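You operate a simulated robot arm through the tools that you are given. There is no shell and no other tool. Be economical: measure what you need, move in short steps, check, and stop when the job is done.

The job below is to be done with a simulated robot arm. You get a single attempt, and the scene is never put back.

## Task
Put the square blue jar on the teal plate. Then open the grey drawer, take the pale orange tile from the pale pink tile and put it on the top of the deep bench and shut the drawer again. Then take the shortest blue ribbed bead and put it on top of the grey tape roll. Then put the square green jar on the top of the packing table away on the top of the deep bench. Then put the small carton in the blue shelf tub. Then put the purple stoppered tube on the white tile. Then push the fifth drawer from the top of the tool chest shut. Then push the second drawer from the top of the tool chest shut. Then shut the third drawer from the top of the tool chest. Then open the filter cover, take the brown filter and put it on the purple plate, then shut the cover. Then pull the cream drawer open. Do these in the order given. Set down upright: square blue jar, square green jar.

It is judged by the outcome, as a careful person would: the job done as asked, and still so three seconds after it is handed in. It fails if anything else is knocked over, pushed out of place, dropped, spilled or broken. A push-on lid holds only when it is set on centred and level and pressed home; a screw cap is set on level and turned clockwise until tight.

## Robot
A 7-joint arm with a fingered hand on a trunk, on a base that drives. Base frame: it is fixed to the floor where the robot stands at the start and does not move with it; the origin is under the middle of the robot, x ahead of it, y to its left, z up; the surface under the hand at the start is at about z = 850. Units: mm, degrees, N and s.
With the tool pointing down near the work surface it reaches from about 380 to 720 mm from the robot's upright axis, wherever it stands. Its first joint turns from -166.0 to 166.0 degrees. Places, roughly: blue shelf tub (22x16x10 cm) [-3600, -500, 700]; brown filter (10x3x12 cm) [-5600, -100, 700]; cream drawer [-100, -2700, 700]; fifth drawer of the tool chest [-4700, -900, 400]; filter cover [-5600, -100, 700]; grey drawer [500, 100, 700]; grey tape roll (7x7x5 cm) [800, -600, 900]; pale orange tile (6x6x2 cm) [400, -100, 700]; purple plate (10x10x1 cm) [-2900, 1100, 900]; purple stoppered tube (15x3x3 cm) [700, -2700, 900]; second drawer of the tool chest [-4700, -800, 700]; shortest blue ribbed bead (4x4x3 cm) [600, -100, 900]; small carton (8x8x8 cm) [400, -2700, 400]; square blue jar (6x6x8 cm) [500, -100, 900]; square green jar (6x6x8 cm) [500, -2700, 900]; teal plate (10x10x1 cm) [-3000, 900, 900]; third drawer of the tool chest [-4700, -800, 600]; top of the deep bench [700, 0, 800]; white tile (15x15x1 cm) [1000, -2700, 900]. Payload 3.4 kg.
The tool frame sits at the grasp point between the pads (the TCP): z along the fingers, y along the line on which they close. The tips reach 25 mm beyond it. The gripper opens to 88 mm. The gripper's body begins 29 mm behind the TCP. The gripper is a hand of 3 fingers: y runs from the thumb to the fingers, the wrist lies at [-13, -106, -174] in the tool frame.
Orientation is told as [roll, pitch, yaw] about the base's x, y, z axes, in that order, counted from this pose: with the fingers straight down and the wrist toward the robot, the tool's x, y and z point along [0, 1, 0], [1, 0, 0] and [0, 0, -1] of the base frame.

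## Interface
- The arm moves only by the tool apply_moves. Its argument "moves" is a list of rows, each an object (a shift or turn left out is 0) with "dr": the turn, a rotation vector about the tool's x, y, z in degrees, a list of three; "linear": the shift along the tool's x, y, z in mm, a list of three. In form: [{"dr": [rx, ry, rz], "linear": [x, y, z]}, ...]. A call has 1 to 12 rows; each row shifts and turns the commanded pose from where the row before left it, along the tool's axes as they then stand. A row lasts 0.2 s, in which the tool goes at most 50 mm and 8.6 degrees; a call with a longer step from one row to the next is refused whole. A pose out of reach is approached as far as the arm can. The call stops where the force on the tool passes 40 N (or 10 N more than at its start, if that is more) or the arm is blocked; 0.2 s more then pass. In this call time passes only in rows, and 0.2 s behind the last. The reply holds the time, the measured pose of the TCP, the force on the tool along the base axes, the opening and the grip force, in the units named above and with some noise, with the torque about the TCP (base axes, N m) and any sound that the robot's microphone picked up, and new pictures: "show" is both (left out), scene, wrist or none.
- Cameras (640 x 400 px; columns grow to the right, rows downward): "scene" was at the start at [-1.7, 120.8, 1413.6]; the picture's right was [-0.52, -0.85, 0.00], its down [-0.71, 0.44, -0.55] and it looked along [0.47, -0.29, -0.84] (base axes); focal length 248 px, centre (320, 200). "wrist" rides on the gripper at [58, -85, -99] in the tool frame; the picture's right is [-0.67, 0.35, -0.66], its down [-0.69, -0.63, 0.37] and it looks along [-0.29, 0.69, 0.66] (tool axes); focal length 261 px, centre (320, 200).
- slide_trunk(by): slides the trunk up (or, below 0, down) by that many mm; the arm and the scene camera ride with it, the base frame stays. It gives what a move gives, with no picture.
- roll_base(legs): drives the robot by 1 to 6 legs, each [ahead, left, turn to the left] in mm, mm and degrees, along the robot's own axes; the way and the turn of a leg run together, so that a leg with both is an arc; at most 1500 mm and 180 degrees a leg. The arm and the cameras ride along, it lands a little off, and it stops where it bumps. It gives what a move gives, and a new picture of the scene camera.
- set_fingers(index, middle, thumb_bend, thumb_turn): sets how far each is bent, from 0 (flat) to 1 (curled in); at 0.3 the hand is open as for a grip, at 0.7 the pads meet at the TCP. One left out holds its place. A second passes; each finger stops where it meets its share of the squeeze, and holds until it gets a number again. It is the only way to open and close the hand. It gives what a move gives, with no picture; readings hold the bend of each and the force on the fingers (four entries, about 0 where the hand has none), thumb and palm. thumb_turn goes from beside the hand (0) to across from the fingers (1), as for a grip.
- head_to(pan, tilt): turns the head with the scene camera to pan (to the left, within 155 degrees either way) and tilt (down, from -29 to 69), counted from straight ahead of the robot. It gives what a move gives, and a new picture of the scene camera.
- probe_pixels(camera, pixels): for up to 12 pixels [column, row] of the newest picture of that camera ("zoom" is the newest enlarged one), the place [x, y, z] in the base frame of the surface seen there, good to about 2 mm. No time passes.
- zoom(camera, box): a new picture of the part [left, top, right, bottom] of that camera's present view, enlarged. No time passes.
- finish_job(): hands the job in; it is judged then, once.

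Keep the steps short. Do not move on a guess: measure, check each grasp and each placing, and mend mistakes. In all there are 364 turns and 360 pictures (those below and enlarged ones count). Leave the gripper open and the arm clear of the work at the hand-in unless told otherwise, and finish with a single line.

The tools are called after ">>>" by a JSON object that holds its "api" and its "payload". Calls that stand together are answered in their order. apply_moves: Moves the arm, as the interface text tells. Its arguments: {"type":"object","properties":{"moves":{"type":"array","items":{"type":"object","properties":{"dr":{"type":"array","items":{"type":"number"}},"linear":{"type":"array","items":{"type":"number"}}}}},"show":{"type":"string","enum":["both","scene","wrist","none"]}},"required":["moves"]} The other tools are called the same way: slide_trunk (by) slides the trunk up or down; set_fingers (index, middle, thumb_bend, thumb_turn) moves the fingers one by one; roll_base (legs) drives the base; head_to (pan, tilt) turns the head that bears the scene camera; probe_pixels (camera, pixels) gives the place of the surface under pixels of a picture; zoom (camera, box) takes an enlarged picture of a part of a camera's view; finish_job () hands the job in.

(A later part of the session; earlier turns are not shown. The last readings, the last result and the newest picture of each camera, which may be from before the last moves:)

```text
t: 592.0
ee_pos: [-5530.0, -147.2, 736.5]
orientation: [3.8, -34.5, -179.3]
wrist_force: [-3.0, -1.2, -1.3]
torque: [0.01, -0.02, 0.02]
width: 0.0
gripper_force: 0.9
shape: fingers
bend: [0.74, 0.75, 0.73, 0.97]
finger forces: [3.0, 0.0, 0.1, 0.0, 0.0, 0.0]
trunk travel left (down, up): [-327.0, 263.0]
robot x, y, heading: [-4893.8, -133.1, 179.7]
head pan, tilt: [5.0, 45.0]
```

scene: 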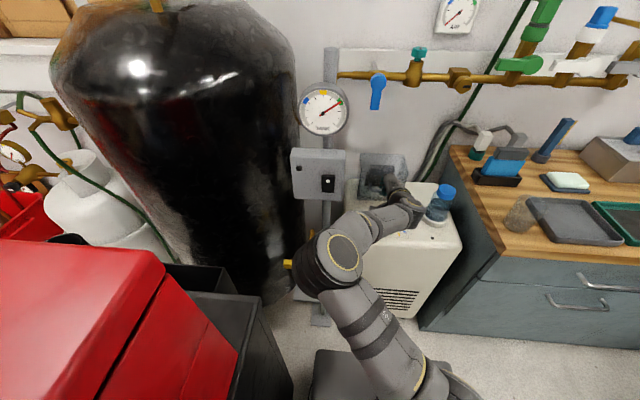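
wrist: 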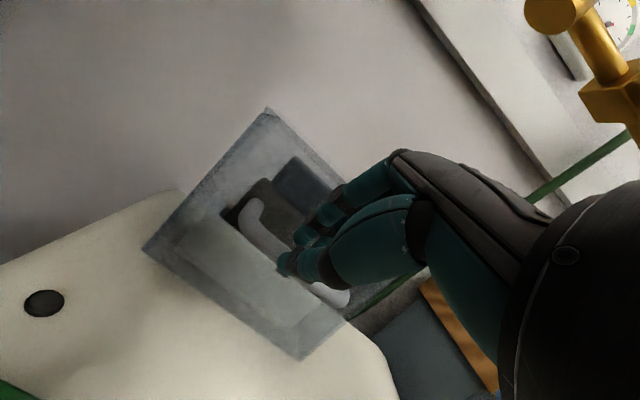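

Bar is now behind the closed pads. Lift again, 24 mm.

>>> {"api": "apply_moves", "payload": {"moves": [{"linear": [0, 3.4, -4.9]}, {"linear": [0, 3.4, -4.9]}, {"linear": [0, 3.4, -4.9]}, {"linear": [0, 3.4, -4.9]}], "show": "wrist"}}

>>> {"api": "zoom", "payload": {"camera": "wrist", "box": [140, 80, 400, 320]}}

```text
t: 593.0
ee_pos: [-5529.4, -146.3, 758.0]
orientation: [3.8, -34.3, -179.2]
wrist_force: [-8.4, -2.5, -21.4]
torque: [0.07, 0.1, 0.01]
width: 1.9
gripper_force: 11.1
shape: fingers
bend: [0.74, 0.73, 0.65, 0.96]
finger forces: [4.2, 3.7, 0.2, 0.1, 12.9, 0.1]
trunk travel left (down, up): [-327.0, 263.0]
robot x, y, heading: [-4893.0, -134.2, 179.8]
head pan, tilt: [5.0, 45.0]
```

wrist: 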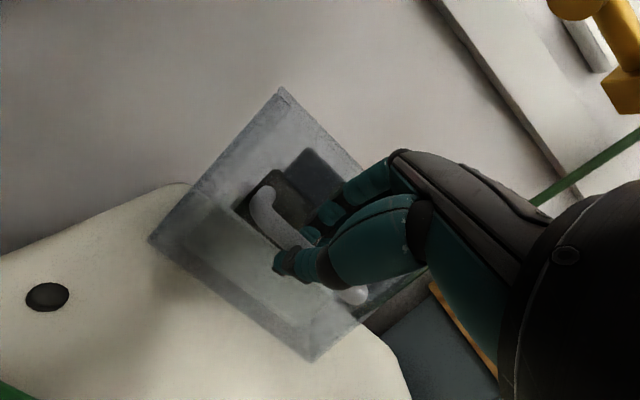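

```text
1.67 times, centred on (270, 200) of wrist
```

zoom: 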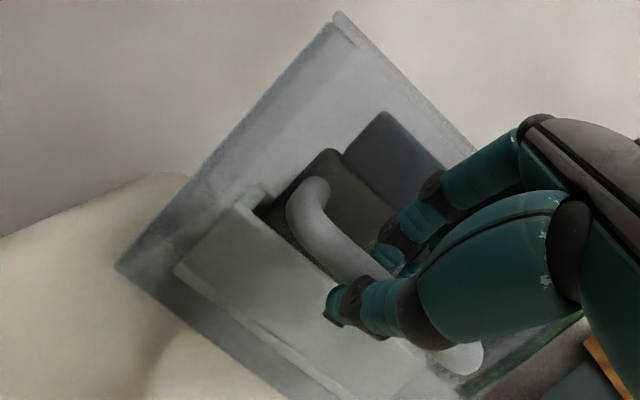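

Upward pull meets firm resistance (21 N), so it isn't a simple lift. Unload, then test a pull straight outward.

>>> {"api": "apply_moves", "payload": {"moves": [{"linear": [0, -6.8, 9.8]}, {"linear": [0, -4, 6]}], "show": "none"}}

>>> {"api": "apply_moves", "payload": {"moves": [{"linear": [0, -4, -2.8]}, {"linear": [0, -4, -2.8]}, {"linear": [0, -4, -2.8]}, {"linear": [0, -4, -2.8]}], "show": "wrist"}}

```text
t: 593.6
ee_pos: [-5529.8, -144.7, 742.3]
orientation: [3.9, -34.7, -179.4]
wrist_force: [-1.7, 0.3, 1.1]
torque: [0.04, 0.02, -0.01]
width: 0.3
gripper_force: 0.5
shape: fingers
bend: [0.74, 0.75, 0.72, 0.97]
finger forces: [2.0, 0.0, 0.0, 0.1, 0.0, 0.1]
trunk travel left (down, up): [-327.0, 263.0]
robot x, y, heading: [-4891.3, -136.2, 179.9]
head pan, tilt: [5.0, 45.0]
```

```text
t: 594.6
ee_pos: [-5510.9, -149.8, 738.9]
orientation: [3.9, -34.5, -179.0]
wrist_force: [-33.8, -16.6, -1.3]
torque: [0.11, -0.28, 0.24]
width: 1.6
gripper_force: 15.5
shape: fingers
bend: [0.73, 0.73, 0.75, 0.97]
finger forces: [18.8, 12.0, 0.0, 0.0, 0.0, 0.1]
trunk travel left (down, up): [-327.0, 263.0]
robot x, y, heading: [-4891.4, -133.7, 179.8]
head pan, tilt: [5.0, 45.0]
```

wrist: 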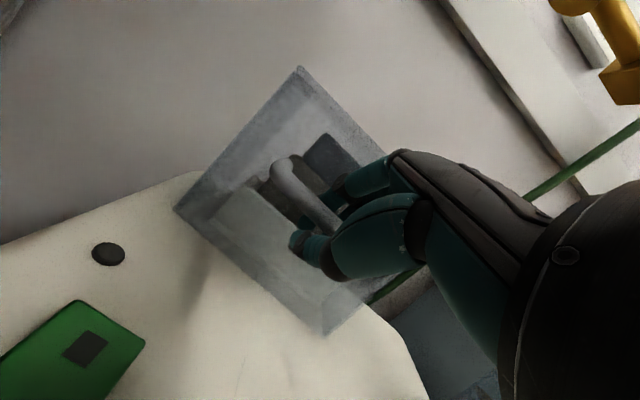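

>>> {"api": "probe_pixels", "payload": {"camera": "wrist", "pixels": [[280, 170], [290, 185], [305, 205], [180, 210], [325, 330], [250, 270], [215, 245], [300, 72]]}}

>>> {"api": "zoom", "payload": {"camera": "scene", "box": [330, 130, 450, 230]}}

```text
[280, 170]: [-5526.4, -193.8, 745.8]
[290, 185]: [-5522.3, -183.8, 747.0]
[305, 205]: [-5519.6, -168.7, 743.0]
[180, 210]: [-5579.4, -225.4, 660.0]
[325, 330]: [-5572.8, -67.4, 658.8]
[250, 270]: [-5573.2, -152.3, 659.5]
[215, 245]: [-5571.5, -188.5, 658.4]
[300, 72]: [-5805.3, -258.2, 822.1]
```

```text
4.00 times, centred on (390, 180) of scene
```

zoom: 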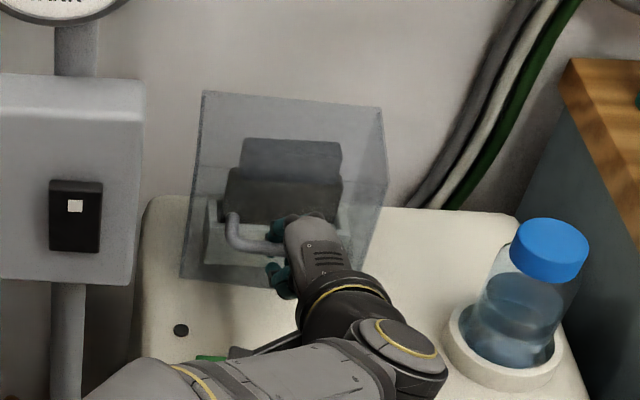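

I relax the outward pull, then retry lifting while measuring the bar's height.

>>> {"api": "apply_moves", "payload": {"moves": [{"linear": [0, 8, 5.6]}, {"linear": [0, 6, 4.2]}], "show": "none"}}

>>> {"api": "apply_moves", "payload": {"moves": [{"linear": [0, 3.4, -4.9]}, {"linear": [0, 3.4, -4.9]}, {"linear": [0, 2.8, -4.1]}, {"linear": [0, 2.8, -4.1]}, {"linear": [0, 2.8, -4.1]}], "show": "both"}}

>>> {"api": "zoom", "payload": {"camera": "wrist", "box": [140, 80, 400, 320]}}

>>> {"api": "zoom", "payload": {"camera": "scene", "box": [330, 130, 450, 230]}}

```text
t: 595.2
ee_pos: [-5524.1, -144.9, 739.8]
orientation: [3.8, -34.3, -179.5]
wrist_force: [-5.4, -2.5, 1.3]
torque: [0.01, -0.03, 0.02]
width: 0.0
gripper_force: 2.9
shape: fingers
bend: [0.74, 0.75, 0.74, 0.97]
finger forces: [4.1, 1.9, 0.0, 0.0, 0.0, 0.1]
trunk travel left (down, up): [-327.0, 263.0]
robot x, y, heading: [-4891.5, -132.5, 179.6]
head pan, tilt: [5.0, 45.0]
```

```text
t: 596.4
ee_pos: [-5525.9, -144.2, 766.5]
orientation: [3.7, -34.5, -179.4]
wrist_force: [1.9, 1.3, -15.7]
torque: [0.12, 0.01, 0.03]
width: 4.9
gripper_force: 8.0
shape: fingers
bend: [0.75, 0.75, 0.61, 0.97]
finger forces: [1.2, 1.1, 0.1, 0.0, 13.7, 0.0]
trunk travel left (down, up): [-327.0, 263.0]
robot x, y, heading: [-4892.9, -138.2, 179.5]
head pan, tilt: [5.0, 45.0]
```

scene: 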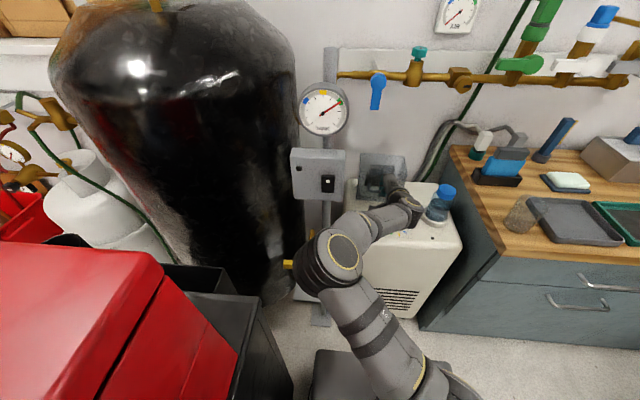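
wrist: 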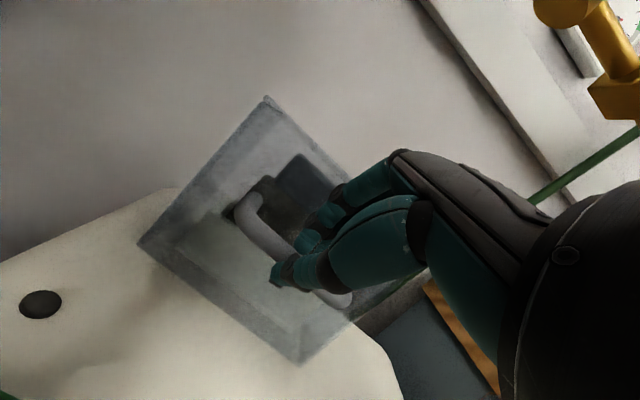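

```text
1.67 times, centred on (270, 200) of wrist
```

zoom: 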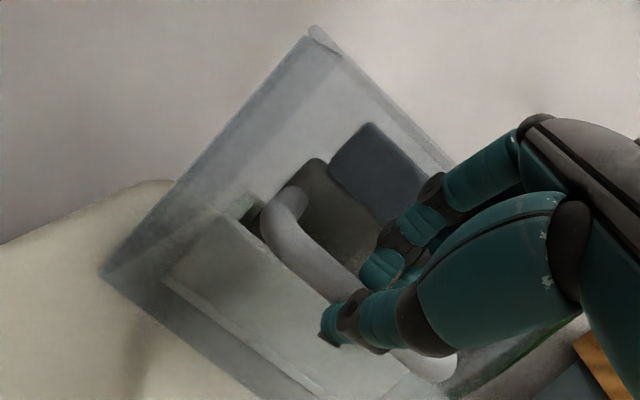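

```text
4.00 times, centred on (390, 180) of scene
```

zoom: 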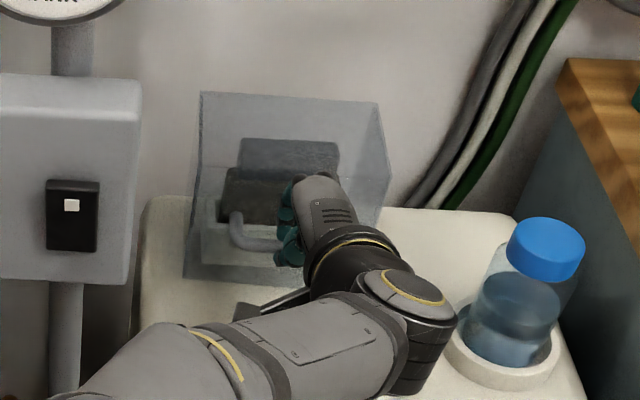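

The thumb alone yields. There seems to be a hinge rod along the top back edge, so the front should swing up and out. I re-engage deeper, curl the fingers fully round the bar, and pull along the hand axis (up and out).

>>> {"api": "apply_moves", "payload": {"moves": [{"linear": [0, -5, 8]}, {"linear": [0, -5, 8]}, {"linear": [0, -3, 6]}], "show": "none"}}

>>> {"api": "set_fingers", "payload": {"index": 0.55, "middle": 0.55, "thumb_bend": 0.55}}

>>> {"api": "apply_moves", "payload": {"moves": [{"linear": [0, 0, 6]}], "show": "none"}}

>>> {"api": "set_fingers", "payload": {"index": 0.95, "middle": 0.95, "thumb_bend": 0.8}}

>>> {"api": "apply_moves", "payload": {"moves": [{"linear": [0, 0, -4]}, {"linear": [0, 0, -4]}, {"linear": [0, 0, -4]}, {"linear": [0, 0, -4]}, {"linear": [0, 0, -4]}], "show": "wrist"}}

```text
t: 597.2
ee_pos: [-5528.5, -146.1, 742.6]
orientation: [3.9, -34.6, -179.4]
wrist_force: [-0.6, -0.2, 0.9]
torque: [-0.04, 0.02, 0.01]
width: 0.1
gripper_force: 1.2
shape: fingers
bend: [0.74, 0.75, 0.72, 0.97]
finger forces: [0.7, 0.0, 0.1, 0.1, 0.0, 0.0]
trunk travel left (down, up): [-327.0, 263.0]
robot x, y, heading: [-4889.5, -137.2, 180.0]
head pan, tilt: [5.0, 45.0]
```

```text
t: 598.2
ee_pos: [-5528.4, -146.4, 742.7]
orientation: [3.9, -34.4, -179.3]
wrist_force: [4.9, 0.7, -1.3]
torque: [-0.01, -0.02, -0.04]
width: 30.3
gripper_force: 1.7
shape: fingers
bend: [0.55, 0.59, 0.55, 0.97]
finger forces: [0.0, 3.4, 0.0, 0.1, 0.0, 0.1]
trunk travel left (down, up): [-327.0, 263.0]
robot x, y, heading: [-4892.4, -132.6, 180.0]
head pan, tilt: [5.0, 45.0]
```

```text
t: 598.6
ee_pos: [-5529.8, -146.1, 738.2]
orientation: [3.9, -34.7, -179.3]
wrist_force: [10.7, -0.1, 1.2]
torque: [0.02, 0.13, -0.01]
width: 28.7
gripper_force: 4.9
shape: fingers
bend: [0.56, 0.6, 0.55, 0.97]
finger forces: [1.7, 8.9, 0.0, 0.1, 0.0, 0.1]
trunk travel left (down, up): [-327.0, 263.0]
robot x, y, heading: [-4892.7, -133.5, 179.7]
head pan, tilt: [5.0, 45.0]
```

```text
t: 599.6
ee_pos: [-5533.5, -147.9, 734.5]
orientation: [3.8, -34.1, -179.1]
wrist_force: [-14.7, -9.0, -22.7]
torque: [-0.11, -0.1, 0.14]
width: 0.2
gripper_force: 15.9
shape: fingers
bend: [0.77, 0.87, 0.73, 0.97]
finger forces: [0.0, 30.9, 0.0, 0.1, 0.1, 0.1]
trunk travel left (down, up): [-327.0, 263.0]
robot x, y, heading: [-4892.7, -133.0, 179.9]
head pan, tilt: [5.0, 45.0]
```

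```text
t: 600.1
ee_pos: [-5529.1, -151.6, 734.4]
orientation: [3.7, -33.7, -178.8]
wrist_force: [-15.6, -8.8, -24.2]
torque: [-0.16, -0.12, 0.12]
width: 0.0
gripper_force: 15.7
shape: fingers
bend: [0.77, 0.87, 0.73, 0.97]
finger forces: [0.0, 32.2, 0.0, 0.0, 0.0, 0.0]
trunk travel left (down, up): [-327.0, 263.0]
robot x, y, heading: [-4894.3, -130.8, 179.6]
head pan, tilt: [5.0, 45.0]
stopped in row 2: the force on the tool passed its limit at 42 N (the readings are from after the stop); the commanded pose is now the measured one
```

wrist: 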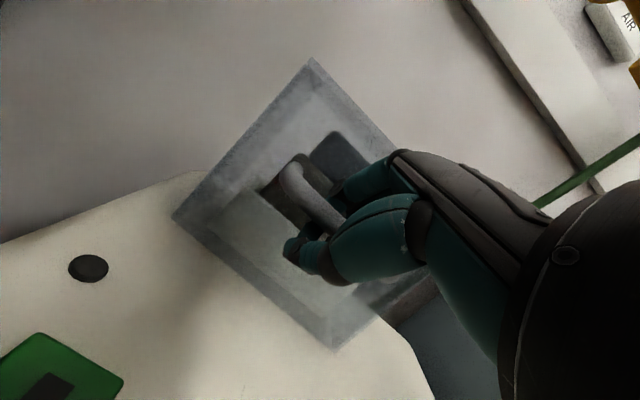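

Still firm, with the hand drawn sideways each time. I release, retreat, and inspect the cover's hinge before trying more.

>>> {"api": "set_fingers", "payload": {"index": 0.5, "middle": 0.5, "thumb_bend": 0.5}}

>>> {"api": "apply_moves", "payload": {"moves": [{"linear": [0, 2, -15]}, {"linear": [0, 0, -30]}, {"linear": [0, 0, -40]}, {"linear": [0, -40, -20]}, {"linear": [0, -40, 0]}], "show": "both"}}

>>> {"api": "zoom", "payload": {"camera": "scene", "box": [330, 130, 450, 230]}}

>>> {"api": "zoom", "payload": {"camera": "wrist", "box": [130, 60, 400, 300]}}

```text
t: 601.1
ee_pos: [-5525.2, -145.9, 740.5]
orientation: [4.0, -34.2, -179.2]
wrist_force: [11.5, 2.5, 2.9]
torque: [0.0, 0.17, -0.18]
width: 37.8
gripper_force: 5.7
shape: fingers
bend: [0.53, 0.55, 0.5, 0.97]
finger forces: [2.8, 9.1, 0.0, 0.0, 0.0, 0.0]
trunk travel left (down, up): [-327.0, 263.0]
robot x, y, heading: [-4890.7, -133.3, 179.9]
head pan, tilt: [5.0, 45.0]
```

```text
t: 602.3
ee_pos: [-5403.7, -137.3, 780.0]
orientation: [3.8, -34.2, -179.2]
wrist_force: [0.2, -0.7, 0.3]
torque: [0.0, 0.0, -0.02]
width: 40.8
gripper_force: 0.1
shape: fingers
bend: [0.5, 0.5, 0.5, 0.97]
finger forces: [0.1, 0.0, 0.1, 0.0, 0.0, 0.0]
trunk travel left (down, up): [-327.0, 263.0]
robot x, y, heading: [-4893.0, -133.5, 180.0]
head pan, tilt: [5.0, 45.0]
```

scene: 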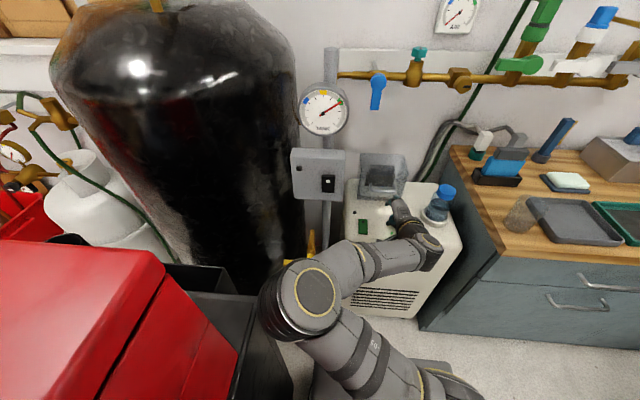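
wrist: 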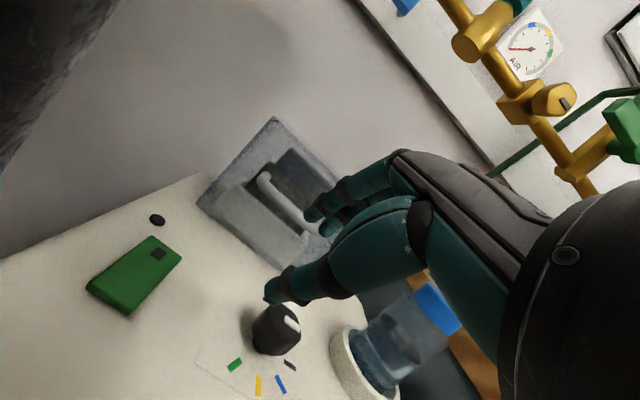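

```text
4.00 times, centred on (390, 180) of scene
```

zoom: 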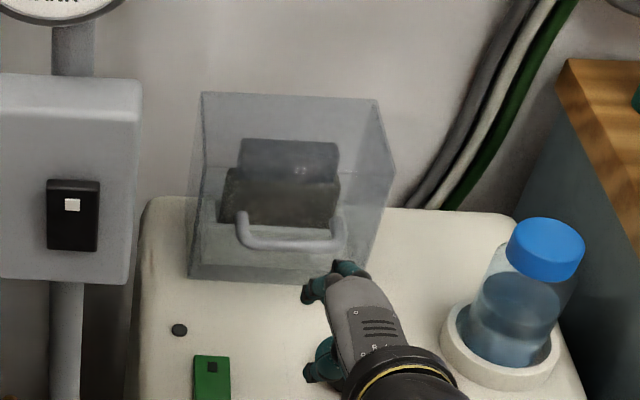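

```text
1.67 times, centred on (265, 180) of wrist
```

zoom: 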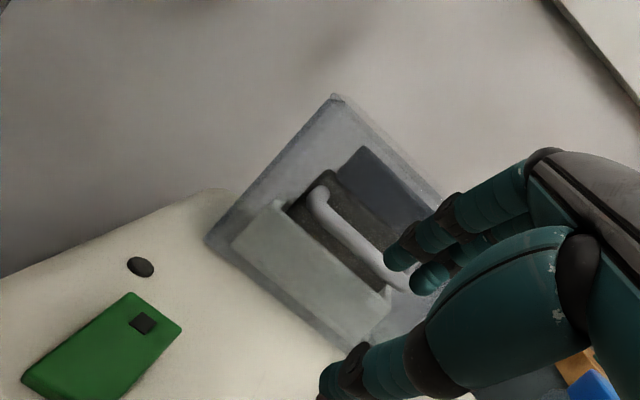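

I look at the cover from above with the wrist camera: hand pointing down again and higher.

>>> {"api": "slide_trunk", "payload": {"by": 150}}

>>> {"api": "apply_moves", "payload": {"moves": [{"dr": [8, 0, 0]}, {"dr": [8, 0, 0]}, {"dr": [8, 0, 0]}, {"dr": [8, 0, 0]}, {"linear": [-35, 35, 0]}, {"linear": [-25, 35, 0]}, {"linear": [-20, 35, 0]}], "show": "wrist"}}

>>> {"api": "zoom", "payload": {"camera": "wrist", "box": [60, 60, 360, 300]}}

```text
t: 604.0
ee_pos: [-5404.1, -137.7, 930.5]
orientation: [3.9, -34.3, -179.1]
wrist_force: [0.1, 0.0, -0.5]
torque: [0.0, 0.01, 0.01]
width: 41.3
gripper_force: 0.0
shape: fingers
bend: [0.5, 0.5, 0.5, 0.97]
finger forces: [0.0, 0.0, 0.0, 0.0, 0.0, 0.0]
trunk travel left (down, up): [-477.0, 113.0]
robot x, y, heading: [-4892.7, -136.5, 180.0]
head pan, tilt: [5.0, 45.0]
```

```text
t: 605.6
ee_pos: [-5514.0, -62.1, 930.1]
orientation: [3.2, -2.3, -177.0]
wrist_force: [-0.3, 0.4, -0.5]
torque: [-0.01, 0.02, -0.01]
width: 41.1
gripper_force: 0.0
shape: fingers
bend: [0.5, 0.5, 0.5, 0.97]
finger forces: [0.1, 0.1, 0.0, 0.1, 0.0, 0.1]
trunk travel left (down, up): [-477.0, 113.0]
robot x, y, heading: [-4891.8, -133.1, 180.0]
head pan, tilt: [5.0, 45.0]
```

wrist: 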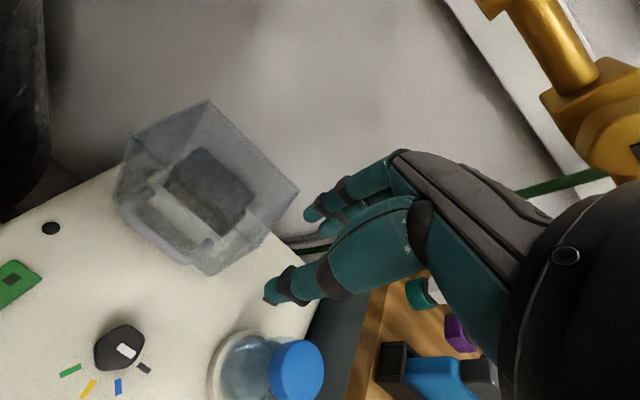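

```text
1.67 times, centred on (210, 180) of wrist
```

zoom: 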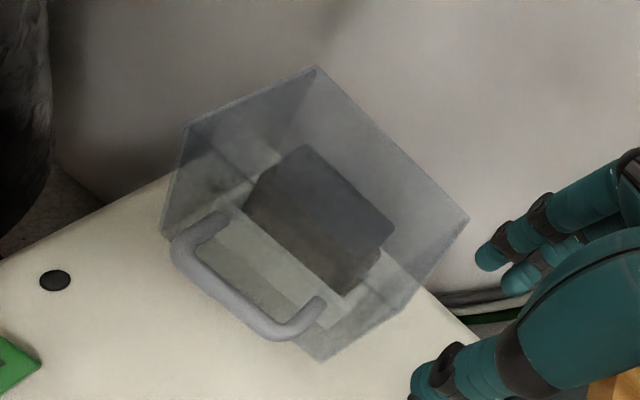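

No latch visible: a clear hood with a front handle, likely hinged at the back bottom edge. I'll lift the bar with a closed fist from underneath (a rigid hook). First back the hand, rotate forward ~65°, and line up on y≈-143.

>>> {"api": "set_fingers", "payload": {"index": 0.7, "middle": 0.7, "thumb_bend": 0.7}}

>>> {"api": "apply_moves", "payload": {"moves": [{"linear": [25, -30, 0]}, {"linear": [25, -25, 0]}, {"linear": [25, -10, 0]}, {"dr": [-8, 0, 0]}, {"dr": [-8, 0, 0]}, {"dr": [-8, 0, 0]}, {"dr": [-8, 0, 0]}, {"dr": [-8, 0, 0]}, {"dr": [-8, 0, 0]}, {"dr": [-8, 0, 0]}, {"dr": [-7, 0, 0]}], "show": "scene"}}

```text
t: 606.6
ee_pos: [-5514.5, -62.4, 932.3]
orientation: [3.2, -2.3, -177.0]
wrist_force: [0.5, 0.0, 0.3]
torque: [0.02, -0.01, -0.01]
width: 0.2
gripper_force: 0.0
shape: fingers
bend: [0.7, 0.7, 0.7, 0.97]
finger forces: [0.0, 0.0, 0.0, 0.0, 0.0, 0.0]
trunk travel left (down, up): [-477.0, 113.0]
robot x, y, heading: [-4890.1, -133.6, 179.7]
head pan, tilt: [5.0, 45.0]
```

```text
t: 609.0
ee_pos: [-5441.5, -135.7, 923.9]
orientation: [8.0, -40.6, 178.6]
wrist_force: [0.7, 0.9, -0.2]
torque: [-0.03, 0.01, 0.01]
width: 0.0
gripper_force: 0.0
shape: fingers
bend: [0.7, 0.7, 0.7, 0.97]
finger forces: [0.1, 0.0, 0.0, 0.0, 0.1, 0.2]
out of reach, approached as far as the arm can: row 5, 6, 9, 10, 11
trunk travel left (down, up): [-477.0, 113.0]
robot x, y, heading: [-4896.7, -131.7, 179.7]
head pan, tilt: [5.0, 45.0]
```

scene: 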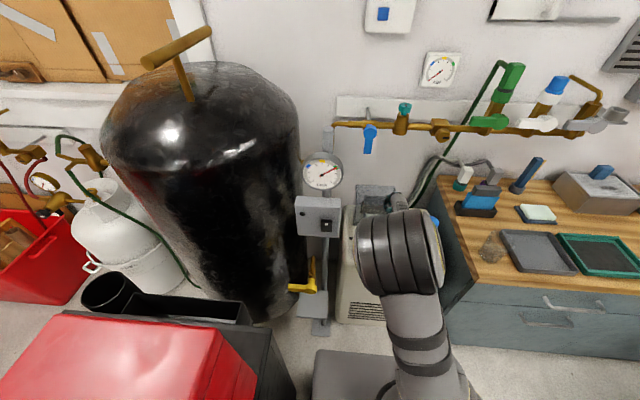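

>>> {"api": "apply_moves", "payload": {"moves": [{"linear": [0, 36, -18]}, {"linear": [0, 36, -18]}, {"linear": [0, 30, -15]}], "show": "none"}}

```text
t: 609.8
ee_pos: [-5488.8, -127.0, 1026.9]
orientation: [8.1, -40.4, 178.5]
wrist_force: [-0.4, 0.3, 0.4]
torque: [-0.02, -0.01, 0.01]
width: 0.1
gripper_force: 0.0
shape: fingers
bend: [0.7, 0.7, 0.7, 0.97]
finger forces: [0.0, 0.0, 0.0, 0.1, 0.0, 0.0]
trunk travel left (down, up): [-477.0, 113.0]
robot x, y, heading: [-4891.1, -134.9, 179.7]
head pan, tilt: [5.0, 45.0]
```

>>> {"api": "apply_moves", "payload": {"moves": [{"dr": [-8, 0, 0], "linear": [0, -10, 0]}, {"dr": [-8, 0, 0], "linear": [0, -10, 0]}, {"dr": [-8, 0, 0]}], "show": "none"}}

>>> {"api": "slide_trunk", "payload": {"by": -200}}

>>> {"api": "apply_moves", "payload": {"moves": [{"linear": [8, 0, -20]}], "show": "both"}}

```text
t: 610.6
ee_pos: [-5475.1, -133.0, 1039.8]
orientation: [9.9, -52.5, 176.1]
wrist_force: [0.4, 0.8, -0.1]
torque: [0.0, 0.03, -0.03]
width: 0.0
gripper_force: 0.0
shape: fingers
bend: [0.7, 0.7, 0.7, 0.97]
finger forces: [0.0, 0.0, 0.0, 0.0, 0.1, 0.0]
out of reach, approached as far as the arm can: row 2, 3
trunk travel left (down, up): [-477.0, 113.0]
robot x, y, heading: [-4893.0, -132.6, 179.9]
head pan, tilt: [5.0, 45.0]
```

```text
t: 612.8
ee_pos: [-5476.8, -133.3, 839.3]
orientation: [9.9, -52.3, 176.0]
wrist_force: [0.0, 0.9, 0.1]
torque: [-0.02, 0.0, 0.0]
width: 0.3
gripper_force: 0.0
shape: fingers
bend: [0.7, 0.7, 0.7, 0.97]
finger forces: [0.0, 0.0, 0.0, 0.0, 0.1, 0.0]
trunk travel left (down, up): [-277.0, 313.0]
robot x, y, heading: [-4892.3, -133.6, 179.7]
head pan, tilt: [5.0, 45.0]
```

```text
t: 613.2
ee_pos: [-5460.3, -139.3, 851.9]
orientation: [10.1, -52.3, 176.1]
wrist_force: [-1.3, 1.1, -0.4]
torque: [-0.02, -0.03, -0.01]
width: 0.0
gripper_force: 0.0
shape: fingers
bend: [0.7, 0.7, 0.7, 0.97]
finger forces: [0.1, 0.0, 0.0, 0.0, 0.1, 0.0]
trunk travel left (down, up): [-277.0, 313.0]
robot x, y, heading: [-4893.5, -132.2, 180.1]
head pan, tilt: [5.0, 45.0]
```

scene: 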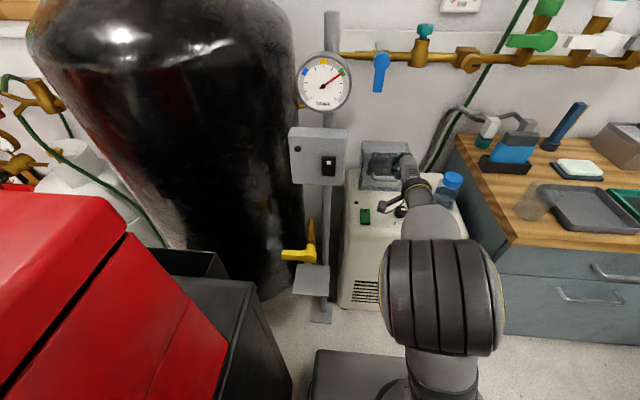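
wrist: 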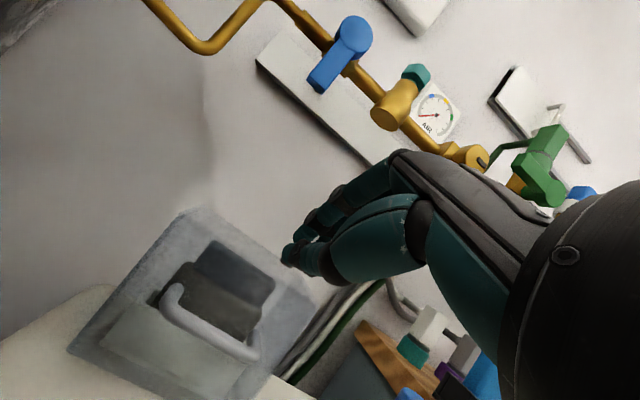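

>>> {"api": "zoom", "payload": {"camera": "wrist", "box": [50, 195, 320, 400]}}

>>> {"api": "probe_pixels", "payload": {"camera": "wrist", "pixels": [[180, 290], [170, 305], [200, 330], [230, 348], [252, 355], [190, 212], [70, 350], [230, 270], [210, 300], [120, 340], [225, 240], [245, 290]]}}

```text
1.95 times, centred on (185, 298) of wrist
```

zoom: 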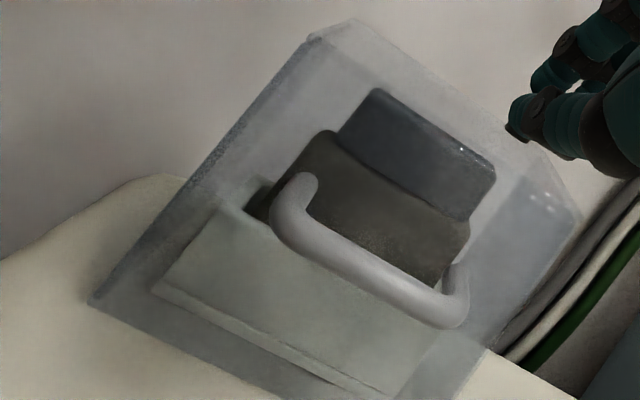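

```text
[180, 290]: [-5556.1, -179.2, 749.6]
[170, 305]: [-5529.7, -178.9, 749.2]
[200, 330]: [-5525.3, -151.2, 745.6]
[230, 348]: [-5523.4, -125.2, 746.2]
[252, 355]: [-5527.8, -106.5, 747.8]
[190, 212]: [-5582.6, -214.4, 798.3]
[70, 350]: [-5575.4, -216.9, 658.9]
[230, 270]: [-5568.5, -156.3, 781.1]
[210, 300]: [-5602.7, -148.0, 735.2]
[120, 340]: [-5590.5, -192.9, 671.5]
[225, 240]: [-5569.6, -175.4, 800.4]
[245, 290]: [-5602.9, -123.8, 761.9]
```

Now lower the fist below bar height in front of it (trunk -100, then arm).

>>> {"api": "slide_trunk", "payload": {"by": -110}}

>>> {"api": "apply_moves", "payload": {"moves": [{"linear": [2, -16, 12]}, {"linear": [2, -16, 12]}], "show": "wrist"}}

```text
t: 614.6
ee_pos: [-5459.7, -138.4, 742.0]
orientation: [9.9, -52.3, 176.0]
wrist_force: [0.2, 0.3, -0.3]
torque: [0.01, 0.02, -0.03]
width: 0.1
gripper_force: 0.0
shape: fingers
bend: [0.7, 0.7, 0.7, 0.97]
finger forces: [0.0, 0.0, 0.0, 0.0, 0.1, 0.0]
trunk travel left (down, up): [-167.0, 423.0]
robot x, y, heading: [-4892.4, -134.3, 180.1]
head pan, tilt: [5.0, 45.0]
```

```text
t: 615.2
ee_pos: [-5459.0, -140.4, 731.4]
orientation: [9.9, -52.3, 175.8]
wrist_force: [-0.4, 0.2, 0.6]
torque: [0.02, -0.03, 0.02]
width: 0.0
gripper_force: 0.1
shape: fingers
bend: [0.7, 0.7, 0.7, 0.97]
finger forces: [0.1, 0.0, 0.1, 0.0, 0.0, 0.1]
out of reach, approached as far as the arm can: row 1, 2
trunk travel left (down, up): [-167.0, 423.0]
robot x, y, heading: [-4894.1, -137.4, 179.9]
head pan, tilt: [5.0, 45.0]
```

wrist: 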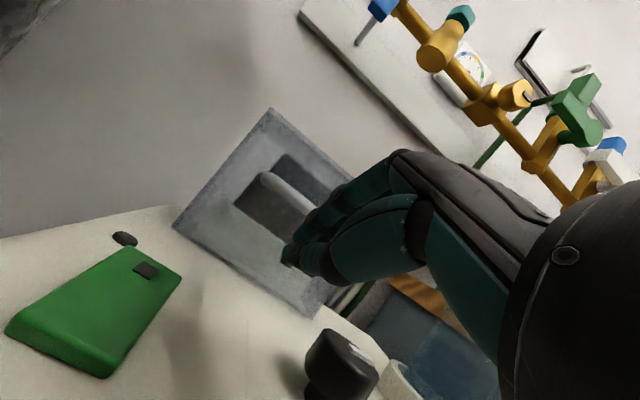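

Use the trunk for the rest: down 28.

>>> {"api": "slide_trunk", "payload": {"by": -27}}

>>> {"api": "roll_base", "payload": {"legs": [[58, 0, 0]]}}

>>> {"api": "apply_moves", "payload": {"moves": [{"linear": [0, 0, 1]}], "show": "wrist"}}

>>> {"api": "zoom", "payload": {"camera": "wrist", "box": [130, 100, 400, 320]}}

```text
t: 615.9
ee_pos: [-5459.1, -140.6, 704.7]
orientation: [9.9, -52.3, 176.0]
wrist_force: [0.4, 0.3, -0.9]
torque: [0.02, 0.0, 0.0]
width: 0.3
gripper_force: 0.1
shape: fingers
bend: [0.7, 0.7, 0.7, 0.97]
finger forces: [0.1, 0.0, 0.0, 0.0, 0.0, 0.0]
trunk travel left (down, up): [-140.0, 450.0]
robot x, y, heading: [-4889.4, -134.9, 179.9]
head pan, tilt: [5.0, 45.0]
```

```text
t: 616.9
ee_pos: [-5517.3, -139.5, 704.6]
orientation: [9.9, -52.2, 176.0]
wrist_force: [6.8, -0.3, -5.6]
torque: [-0.07, 0.11, -0.08]
width: 0.0
gripper_force: 4.2
shape: fingers
bend: [0.7, 0.7, 0.7, 0.97]
finger forces: [0.0, 8.1, 0.0, 0.0, 0.1, 0.1]
trunk travel left (down, up): [-140.0, 450.0]
robot x, y, heading: [-4949.2, -136.4, 179.8]
head pan, tilt: [5.0, 45.0]
```

scene: 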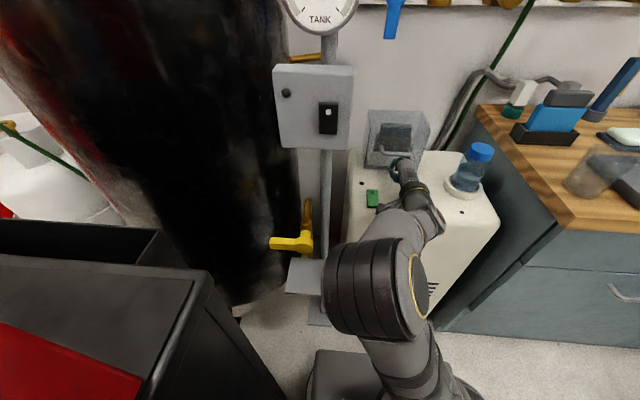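

```text
t: 617.3
ee_pos: [-5517.6, -138.4, 704.1]
orientation: [9.8, -52.2, 176.0]
wrist_force: [4.2, 0.6, -4.6]
torque: [-0.07, 0.08, -0.05]
width: 0.0
gripper_force: 2.4
shape: fingers
bend: [0.7, 0.7, 0.7, 0.97]
finger forces: [0.0, 5.8, 0.0, 0.0, 0.0, 0.0]
trunk travel left (down, up): [-140.0, 450.0]
robot x, y, heading: [-4950.7, -134.8, 179.7]
head pan, tilt: [5.0, 45.0]
```

wrist: 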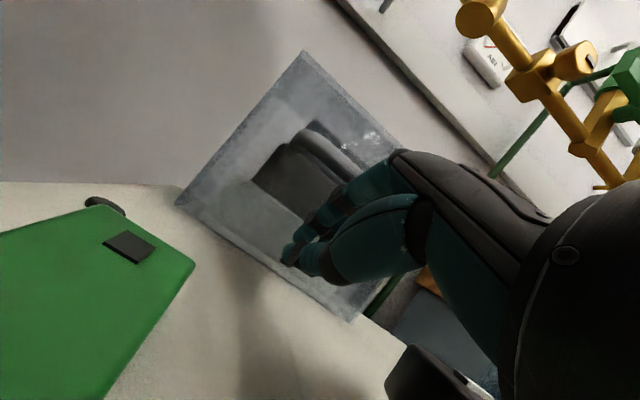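

```text
1.82 times, centred on (265, 210) of wrist
```

zoom: 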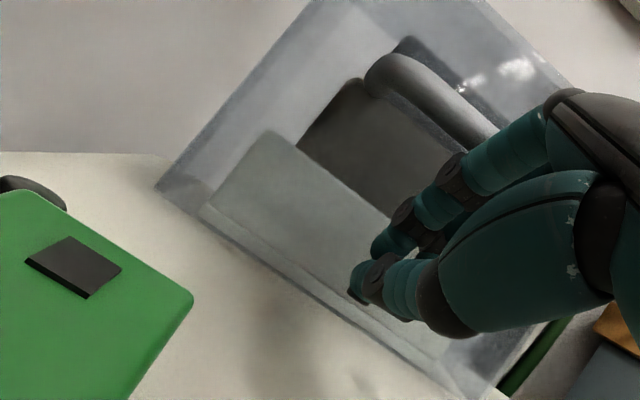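

The fist is under the bar, touching it. Lift with the trunk 25 mm and watch.

>>> {"api": "slide_trunk", "payload": {"by": 25}}

>>> {"api": "apply_moves", "payload": {"moves": [{"linear": [0, 0, 0.5]}], "show": "wrist"}}

>>> {"api": "zoom", "payload": {"camera": "scene", "box": [340, 80, 480, 200]}}

```text
t: 618.0
ee_pos: [-5516.6, -138.4, 730.1]
orientation: [9.9, -52.3, 175.9]
wrist_force: [31.9, 1.3, -10.1]
torque: [0.01, 0.36, -0.17]
width: 0.0
gripper_force: 17.2
shape: fingers
bend: [0.7, 0.71, 0.68, 0.97]
finger forces: [12.9, 21.7, 0.0, 0.0, 0.0, 0.1]
trunk travel left (down, up): [-165.0, 425.0]
robot x, y, heading: [-4950.3, -133.8, 179.9]
head pan, tilt: [5.0, 45.0]
```

```text
t: 618.4
ee_pos: [-5517.2, -138.1, 730.3]
orientation: [10.1, -52.3, 175.9]
wrist_force: [38.5, 2.2, -8.8]
torque: [-0.03, 0.46, -0.18]
width: 0.3
gripper_force: 19.9
shape: fingers
bend: [0.7, 0.71, 0.68, 0.97]
finger forces: [14.2, 26.0, 0.0, 0.0, 0.0, 0.0]
trunk travel left (down, up): [-165.0, 425.0]
robot x, y, heading: [-4949.5, -132.2, 179.7]
head pan, tilt: [5.0, 45.0]
```

wrist: 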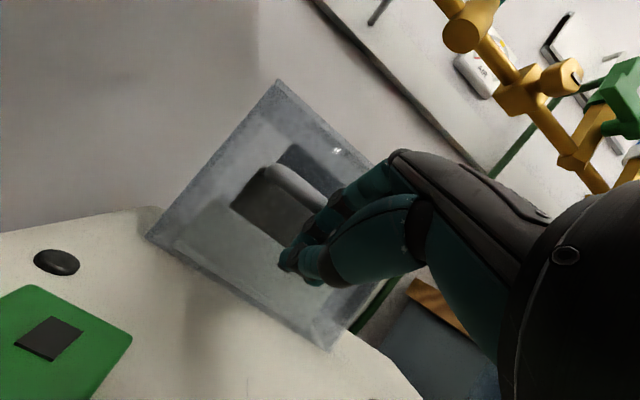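

```text
3.33 times, centred on (410, 140) of scene
```

zoom: 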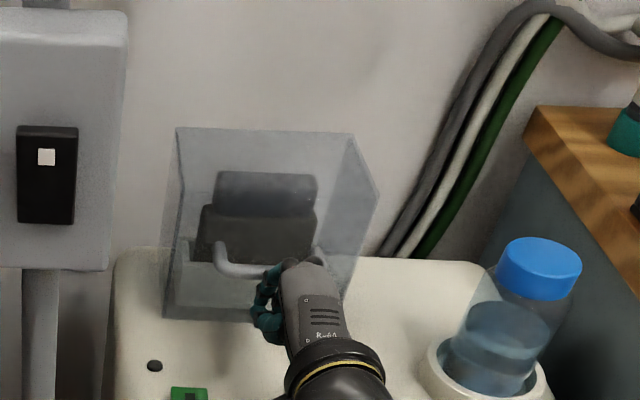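

The earlier pull actually moved the bar about (+5,-10) mm, which suggests a vertical hinge at the hood's left-back corner (it swings left like a door). I back off and check the free space on that side.

>>> {"api": "slide_trunk", "payload": {"by": -25}}

>>> {"api": "roll_base", "payload": {"legs": [[-60, 0, 0]]}}

>>> {"api": "slide_trunk", "payload": {"by": 160}}

>>> {"api": "zoom", "payload": {"camera": "scene", "box": [270, 60, 470, 260]}}

>>> {"api": "probe_pixels", "payload": {"camera": "zoom", "pixels": [[100, 230], [150, 230], [160, 190], [150, 300], [120, 330], [225, 260], [235, 330], [330, 215], [340, 180], [250, 300], [215, 290], [300, 250]]}}

```text
t: 618.8
ee_pos: [-5515.0, -138.3, 725.7]
orientation: [10.3, -53.2, 175.4]
wrist_force: [43.8, -2.5, 6.8]
torque: [0.16, 0.9, -0.35]
width: 0.0
gripper_force: 21.7
shape: fingers
bend: [0.7, 0.7, 0.69, 0.97]
finger forces: [5.0, 39.6, 0.0, 0.1, 0.0, 0.1]
trunk travel left (down, up): [-155.0, 435.0]
robot x, y, heading: [-4950.6, -133.9, 179.7]
head pan, tilt: [5.0, 45.0]
stopped: the force on the tool passed its limit at 56 N (the readings are from after the stop); the commanded pose is now the measured one
```

```text
t: 619.8
ee_pos: [-5457.8, -138.8, 722.2]
orientation: [10.4, -52.8, 175.6]
wrist_force: [-0.2, -0.4, 0.0]
torque: [-0.01, -0.01, -0.03]
width: 0.0
gripper_force: 0.1
shape: fingers
bend: [0.7, 0.7, 0.7, 0.97]
finger forces: [0.0, 0.0, 0.0, 0.0, 0.0, 0.0]
trunk travel left (down, up): [-155.0, 435.0]
robot x, y, heading: [-4890.5, -132.8, 179.7]
head pan, tilt: [5.0, 45.0]
```

scene: 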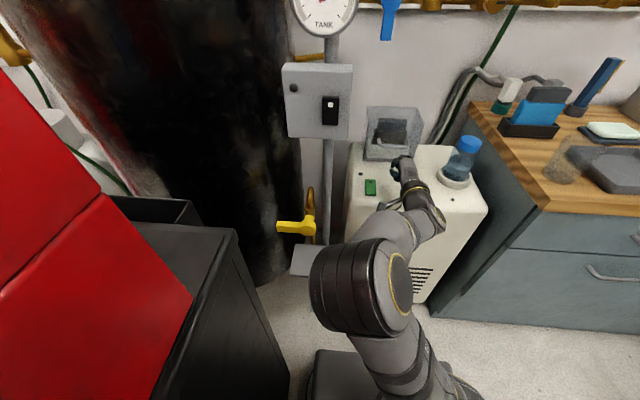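

```text
t: 621.6
ee_pos: [-5458.7, -139.9, 883.6]
orientation: [10.4, -52.9, 175.8]
wrist_force: [1.5, 0.0, -0.2]
torque: [-0.01, 0.04, 0.0]
width: 0.0
gripper_force: 0.1
shape: fingers
bend: [0.7, 0.7, 0.7, 0.97]
finger forces: [0.1, 0.0, 0.0, 0.0, 0.0, 0.0]
trunk travel left (down, up): [-315.0, 275.0]
robot x, y, heading: [-4892.2, -138.8, 179.8]
head pan, tilt: [5.0, 45.0]
```

```text
2.00 times, centred on (370, 160) of scene
```

zoom: 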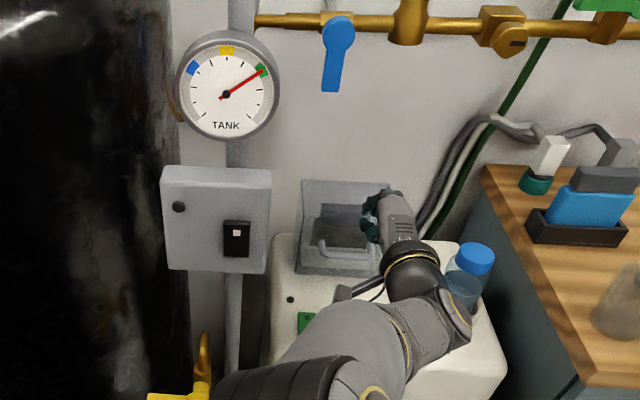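

```text
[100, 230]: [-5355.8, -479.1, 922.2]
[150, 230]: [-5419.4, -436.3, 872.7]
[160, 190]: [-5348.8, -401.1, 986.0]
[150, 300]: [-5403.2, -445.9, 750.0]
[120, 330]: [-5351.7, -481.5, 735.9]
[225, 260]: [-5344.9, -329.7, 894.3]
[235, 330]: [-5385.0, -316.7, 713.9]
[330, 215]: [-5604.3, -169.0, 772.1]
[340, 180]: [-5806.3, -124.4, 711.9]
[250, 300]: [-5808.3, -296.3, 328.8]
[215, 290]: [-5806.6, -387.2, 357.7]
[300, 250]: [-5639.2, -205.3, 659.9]
```

The space to the left is free, but the filter inside would block a sideways swing, so I want to see the hinge itself. I put the wrist camera above the hood for a close look.

>>> {"api": "slide_trunk", "payload": {"by": 200}}

>>> {"api": "apply_moves", "payload": {"moves": [{"dr": [8, 0, 0]}, {"dr": [8, 0, 0]}, {"dr": [8, 0, 0]}, {"dr": [8, 0, 0]}, {"dr": [8, 0, 0]}, {"dr": [8, 0, 0]}, {"dr": [5, 0, 0]}, {"linear": [-10, 40, 30]}, {"linear": [-10, 40, 30]}, {"linear": [0, 40, 20]}], "show": "wrist"}}

>>> {"api": "zoom", "payload": {"camera": "wrist", "box": [60, 60, 380, 300]}}

```text
t: 623.8
ee_pos: [-5458.0, -138.9, 1082.1]
orientation: [10.4, -52.9, 175.7]
wrist_force: [0.1, 0.3, -0.7]
torque: [0.05, 0.0, -0.02]
width: 0.2
gripper_force: 0.1
shape: fingers
bend: [0.7, 0.7, 0.7, 0.97]
finger forces: [0.0, 0.0, 0.1, 0.0, 0.0, 0.0]
trunk travel left (down, up): [-515.0, 75.0]
robot x, y, heading: [-4887.4, -132.4, 180.1]
head pan, tilt: [5.0, 45.0]
```

```text
refused: row 8 steps farther than a row can; nothing moved
```

```text
1.67 times, centred on (220, 180) of wrist
```

zoom: 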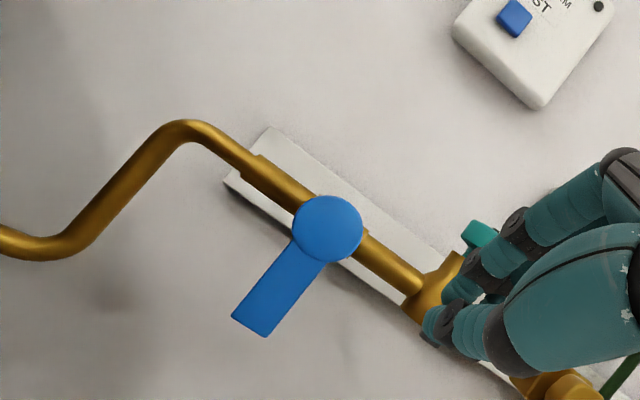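

>>> {"api": "apply_moves", "payload": {"moves": [{"dr": [8, 0, 0]}, {"dr": [8, 0, 0]}, {"dr": [8, 0, 0]}, {"dr": [8, 0, 0]}, {"dr": [8, 0, 0]}, {"dr": [8, 0, 0]}, {"dr": [5, 0, 0]}, {"linear": [0, 40, 25]}, {"linear": [0, 40, 25]}, {"linear": [0, 40, 25]}], "show": "wrist"}}

>>> {"api": "zoom", "payload": {"camera": "wrist", "box": [60, 120, 380, 360]}}

```text
t: 626.0
ee_pos: [-5577.9, -152.8, 1009.7]
orientation: [6.4, -0.3, -176.2]
wrist_force: [-0.7, 0.3, -0.3]
torque: [-0.01, 0.01, -0.01]
width: 0.0
gripper_force: 0.0
shape: fingers
bend: [0.7, 0.7, 0.7, 0.97]
finger forces: [0.1, 0.1, 0.0, 0.0, 0.0, 0.0]
trunk travel left (down, up): [-515.0, 75.0]
robot x, y, heading: [-4891.4, -133.5, 179.9]
head pan, tilt: [5.0, 45.0]
```

wrist: 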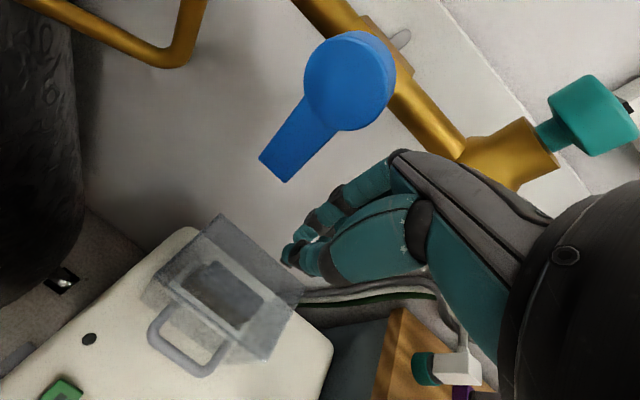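

```text
1.67 times, centred on (220, 240) of wrist
```

zoom: 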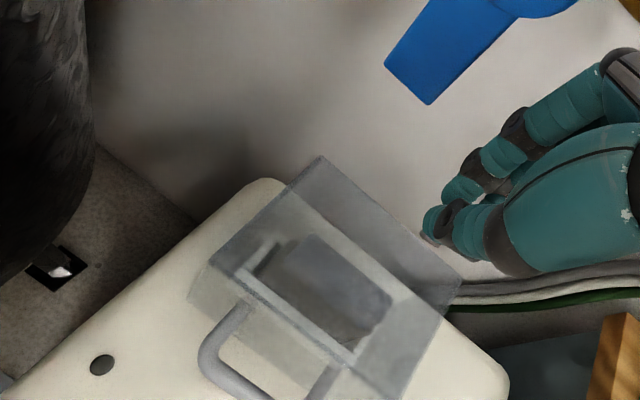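

>>> {"api": "zoom", "payload": {"camera": "wrist", "box": [135, 200, 320, 385]}}

>>> {"api": "probe_pixels", "payload": {"camera": "wrist", "pixels": [[218, 216], [300, 293], [262, 360], [175, 265], [145, 290], [160, 280], [222, 285], [206, 262], [255, 320], [280, 300], [250, 250], [190, 240]]}}

```text
2.16 times, centred on (228, 292) of wrist
```

zoom: 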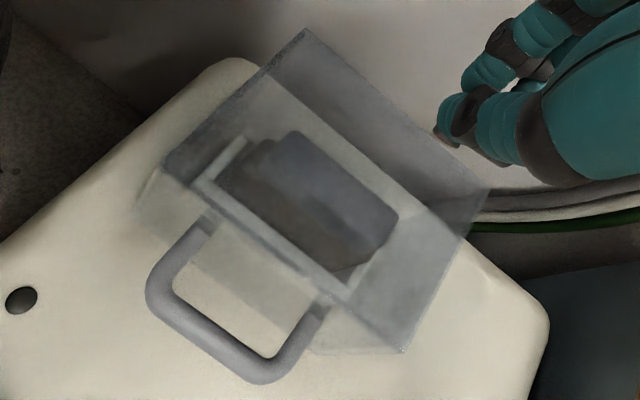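

```text
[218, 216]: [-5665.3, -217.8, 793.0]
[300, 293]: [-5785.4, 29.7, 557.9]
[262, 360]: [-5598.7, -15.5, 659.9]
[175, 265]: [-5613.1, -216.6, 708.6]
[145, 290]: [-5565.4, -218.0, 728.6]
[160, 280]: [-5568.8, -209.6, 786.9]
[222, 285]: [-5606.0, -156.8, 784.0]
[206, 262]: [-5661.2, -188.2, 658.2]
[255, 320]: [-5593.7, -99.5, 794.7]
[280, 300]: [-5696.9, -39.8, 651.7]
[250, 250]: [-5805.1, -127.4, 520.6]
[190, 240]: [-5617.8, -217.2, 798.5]
```

I'll make a proper squeeze grip on the bar (earlier closing to 0.7 barely pressed). Return to the 34° approach pose.

>>> {"api": "set_fingers", "payload": {"index": 0.5, "middle": 0.5, "thumb_bend": 0.5}}

>>> {"api": "apply_moves", "payload": {"moves": [{"dr": [0, 3, 0], "linear": [-3, -45, 0]}, {"dr": [0, 3, 0], "linear": [-3, -45, 0]}, {"linear": [-3, -45, 0]}, {"dr": [-7, 0, 0]}, {"dr": [-7, 0, 0]}, {"dr": [-7, 0, 0]}, {"dr": [-7, 0, 0]}, {"dr": [-6, 0, 0]}], "show": "none"}}

>>> {"api": "slide_trunk", "payload": {"by": -215}}

>>> {"api": "apply_moves", "payload": {"moves": [{"linear": [0, 0, -2]}], "show": "wrist"}}

```text
t: 627.0
ee_pos: [-5576.8, -154.1, 1009.1]
orientation: [6.1, -0.4, -176.1]
wrist_force: [0.4, -0.1, 0.0]
torque: [0.04, 0.03, 0.0]
width: 41.1
gripper_force: 0.0
shape: fingers
bend: [0.5, 0.5, 0.5, 0.97]
finger forces: [0.0, 0.0, 0.0, 0.0, 0.0, 0.1]
trunk travel left (down, up): [-515.0, 75.0]
robot x, y, heading: [-4890.5, -133.9, 179.9]
head pan, tilt: [5.0, 45.0]
```

```text
t: 628.8
ee_pos: [-5442.6, -136.5, 1006.3]
orientation: [14.7, -33.6, 175.8]
wrist_force: [0.0, -0.1, 0.3]
torque: [-0.01, 0.02, 0.02]
width: 41.4
gripper_force: 0.0
shape: fingers
bend: [0.5, 0.5, 0.5, 0.97]
finger forces: [0.0, 0.1, 0.1, 0.1, 0.0, 0.0]
trunk travel left (down, up): [-515.0, 75.0]
robot x, y, heading: [-4890.4, -133.7, 180.0]
head pan, tilt: [5.0, 45.0]
```

```text
t: 631.1
ee_pos: [-5443.0, -137.1, 791.7]
orientation: [14.6, -33.5, 175.8]
wrist_force: [0.3, -1.2, 0.6]
torque: [0.03, -0.01, 0.04]
width: 41.5
gripper_force: 0.1
shape: fingers
bend: [0.5, 0.5, 0.5, 0.97]
finger forces: [0.0, 0.0, 0.0, 0.0, 0.0, 0.0]
trunk travel left (down, up): [-300.0, 290.0]
robot x, y, heading: [-4890.9, -133.8, 179.7]
head pan, tilt: [5.0, 45.0]
```

```text
t: 631.5
ee_pos: [-5443.0, -136.4, 793.0]
orientation: [14.7, -33.5, 175.7]
wrist_force: [0.7, -0.3, -0.1]
torque: [0.03, 0.02, 0.0]
width: 41.0
gripper_force: 0.0
shape: fingers
bend: [0.5, 0.5, 0.5, 0.97]
finger forces: [0.1, 0.1, 0.0, 0.0, 0.0, 0.0]
trunk travel left (down, up): [-300.0, 290.0]
robot x, y, heading: [-4890.4, -133.7, 179.9]
head pan, tilt: [5.0, 45.0]
```

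wrist: 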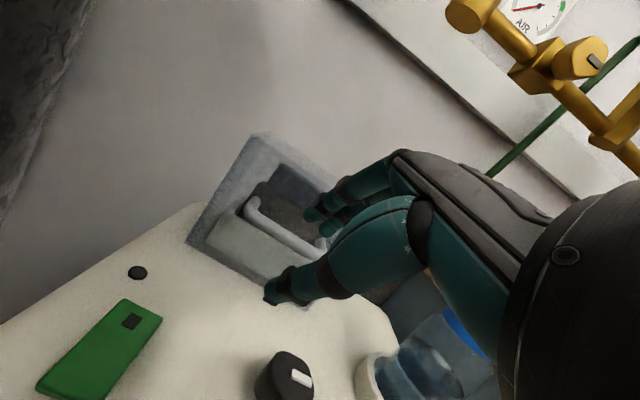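

I correct the roll that crept in (14.7°).

>>> {"api": "apply_moves", "payload": {"moves": [{"dr": [0, -6, 0]}, {"dr": [0, -6, 0]}], "show": "none"}}

```text
t: 632.1
ee_pos: [-5442.3, -130.9, 782.6]
orientation: [7.3, -32.2, 175.5]
wrist_force: [-1.0, 0.3, -0.6]
torque: [-0.01, -0.01, 0.02]
width: 41.1
gripper_force: 0.1
shape: fingers
bend: [0.5, 0.5, 0.5, 0.97]
finger forces: [0.0, 0.0, 0.0, 0.0, 0.0, 0.1]
out of reach, approached as far as the arm can: row 2
trunk travel left (down, up): [-300.0, 290.0]
robot x, y, heading: [-4888.1, -131.3, 179.8]
head pan, tilt: [5.0, 45.0]
```

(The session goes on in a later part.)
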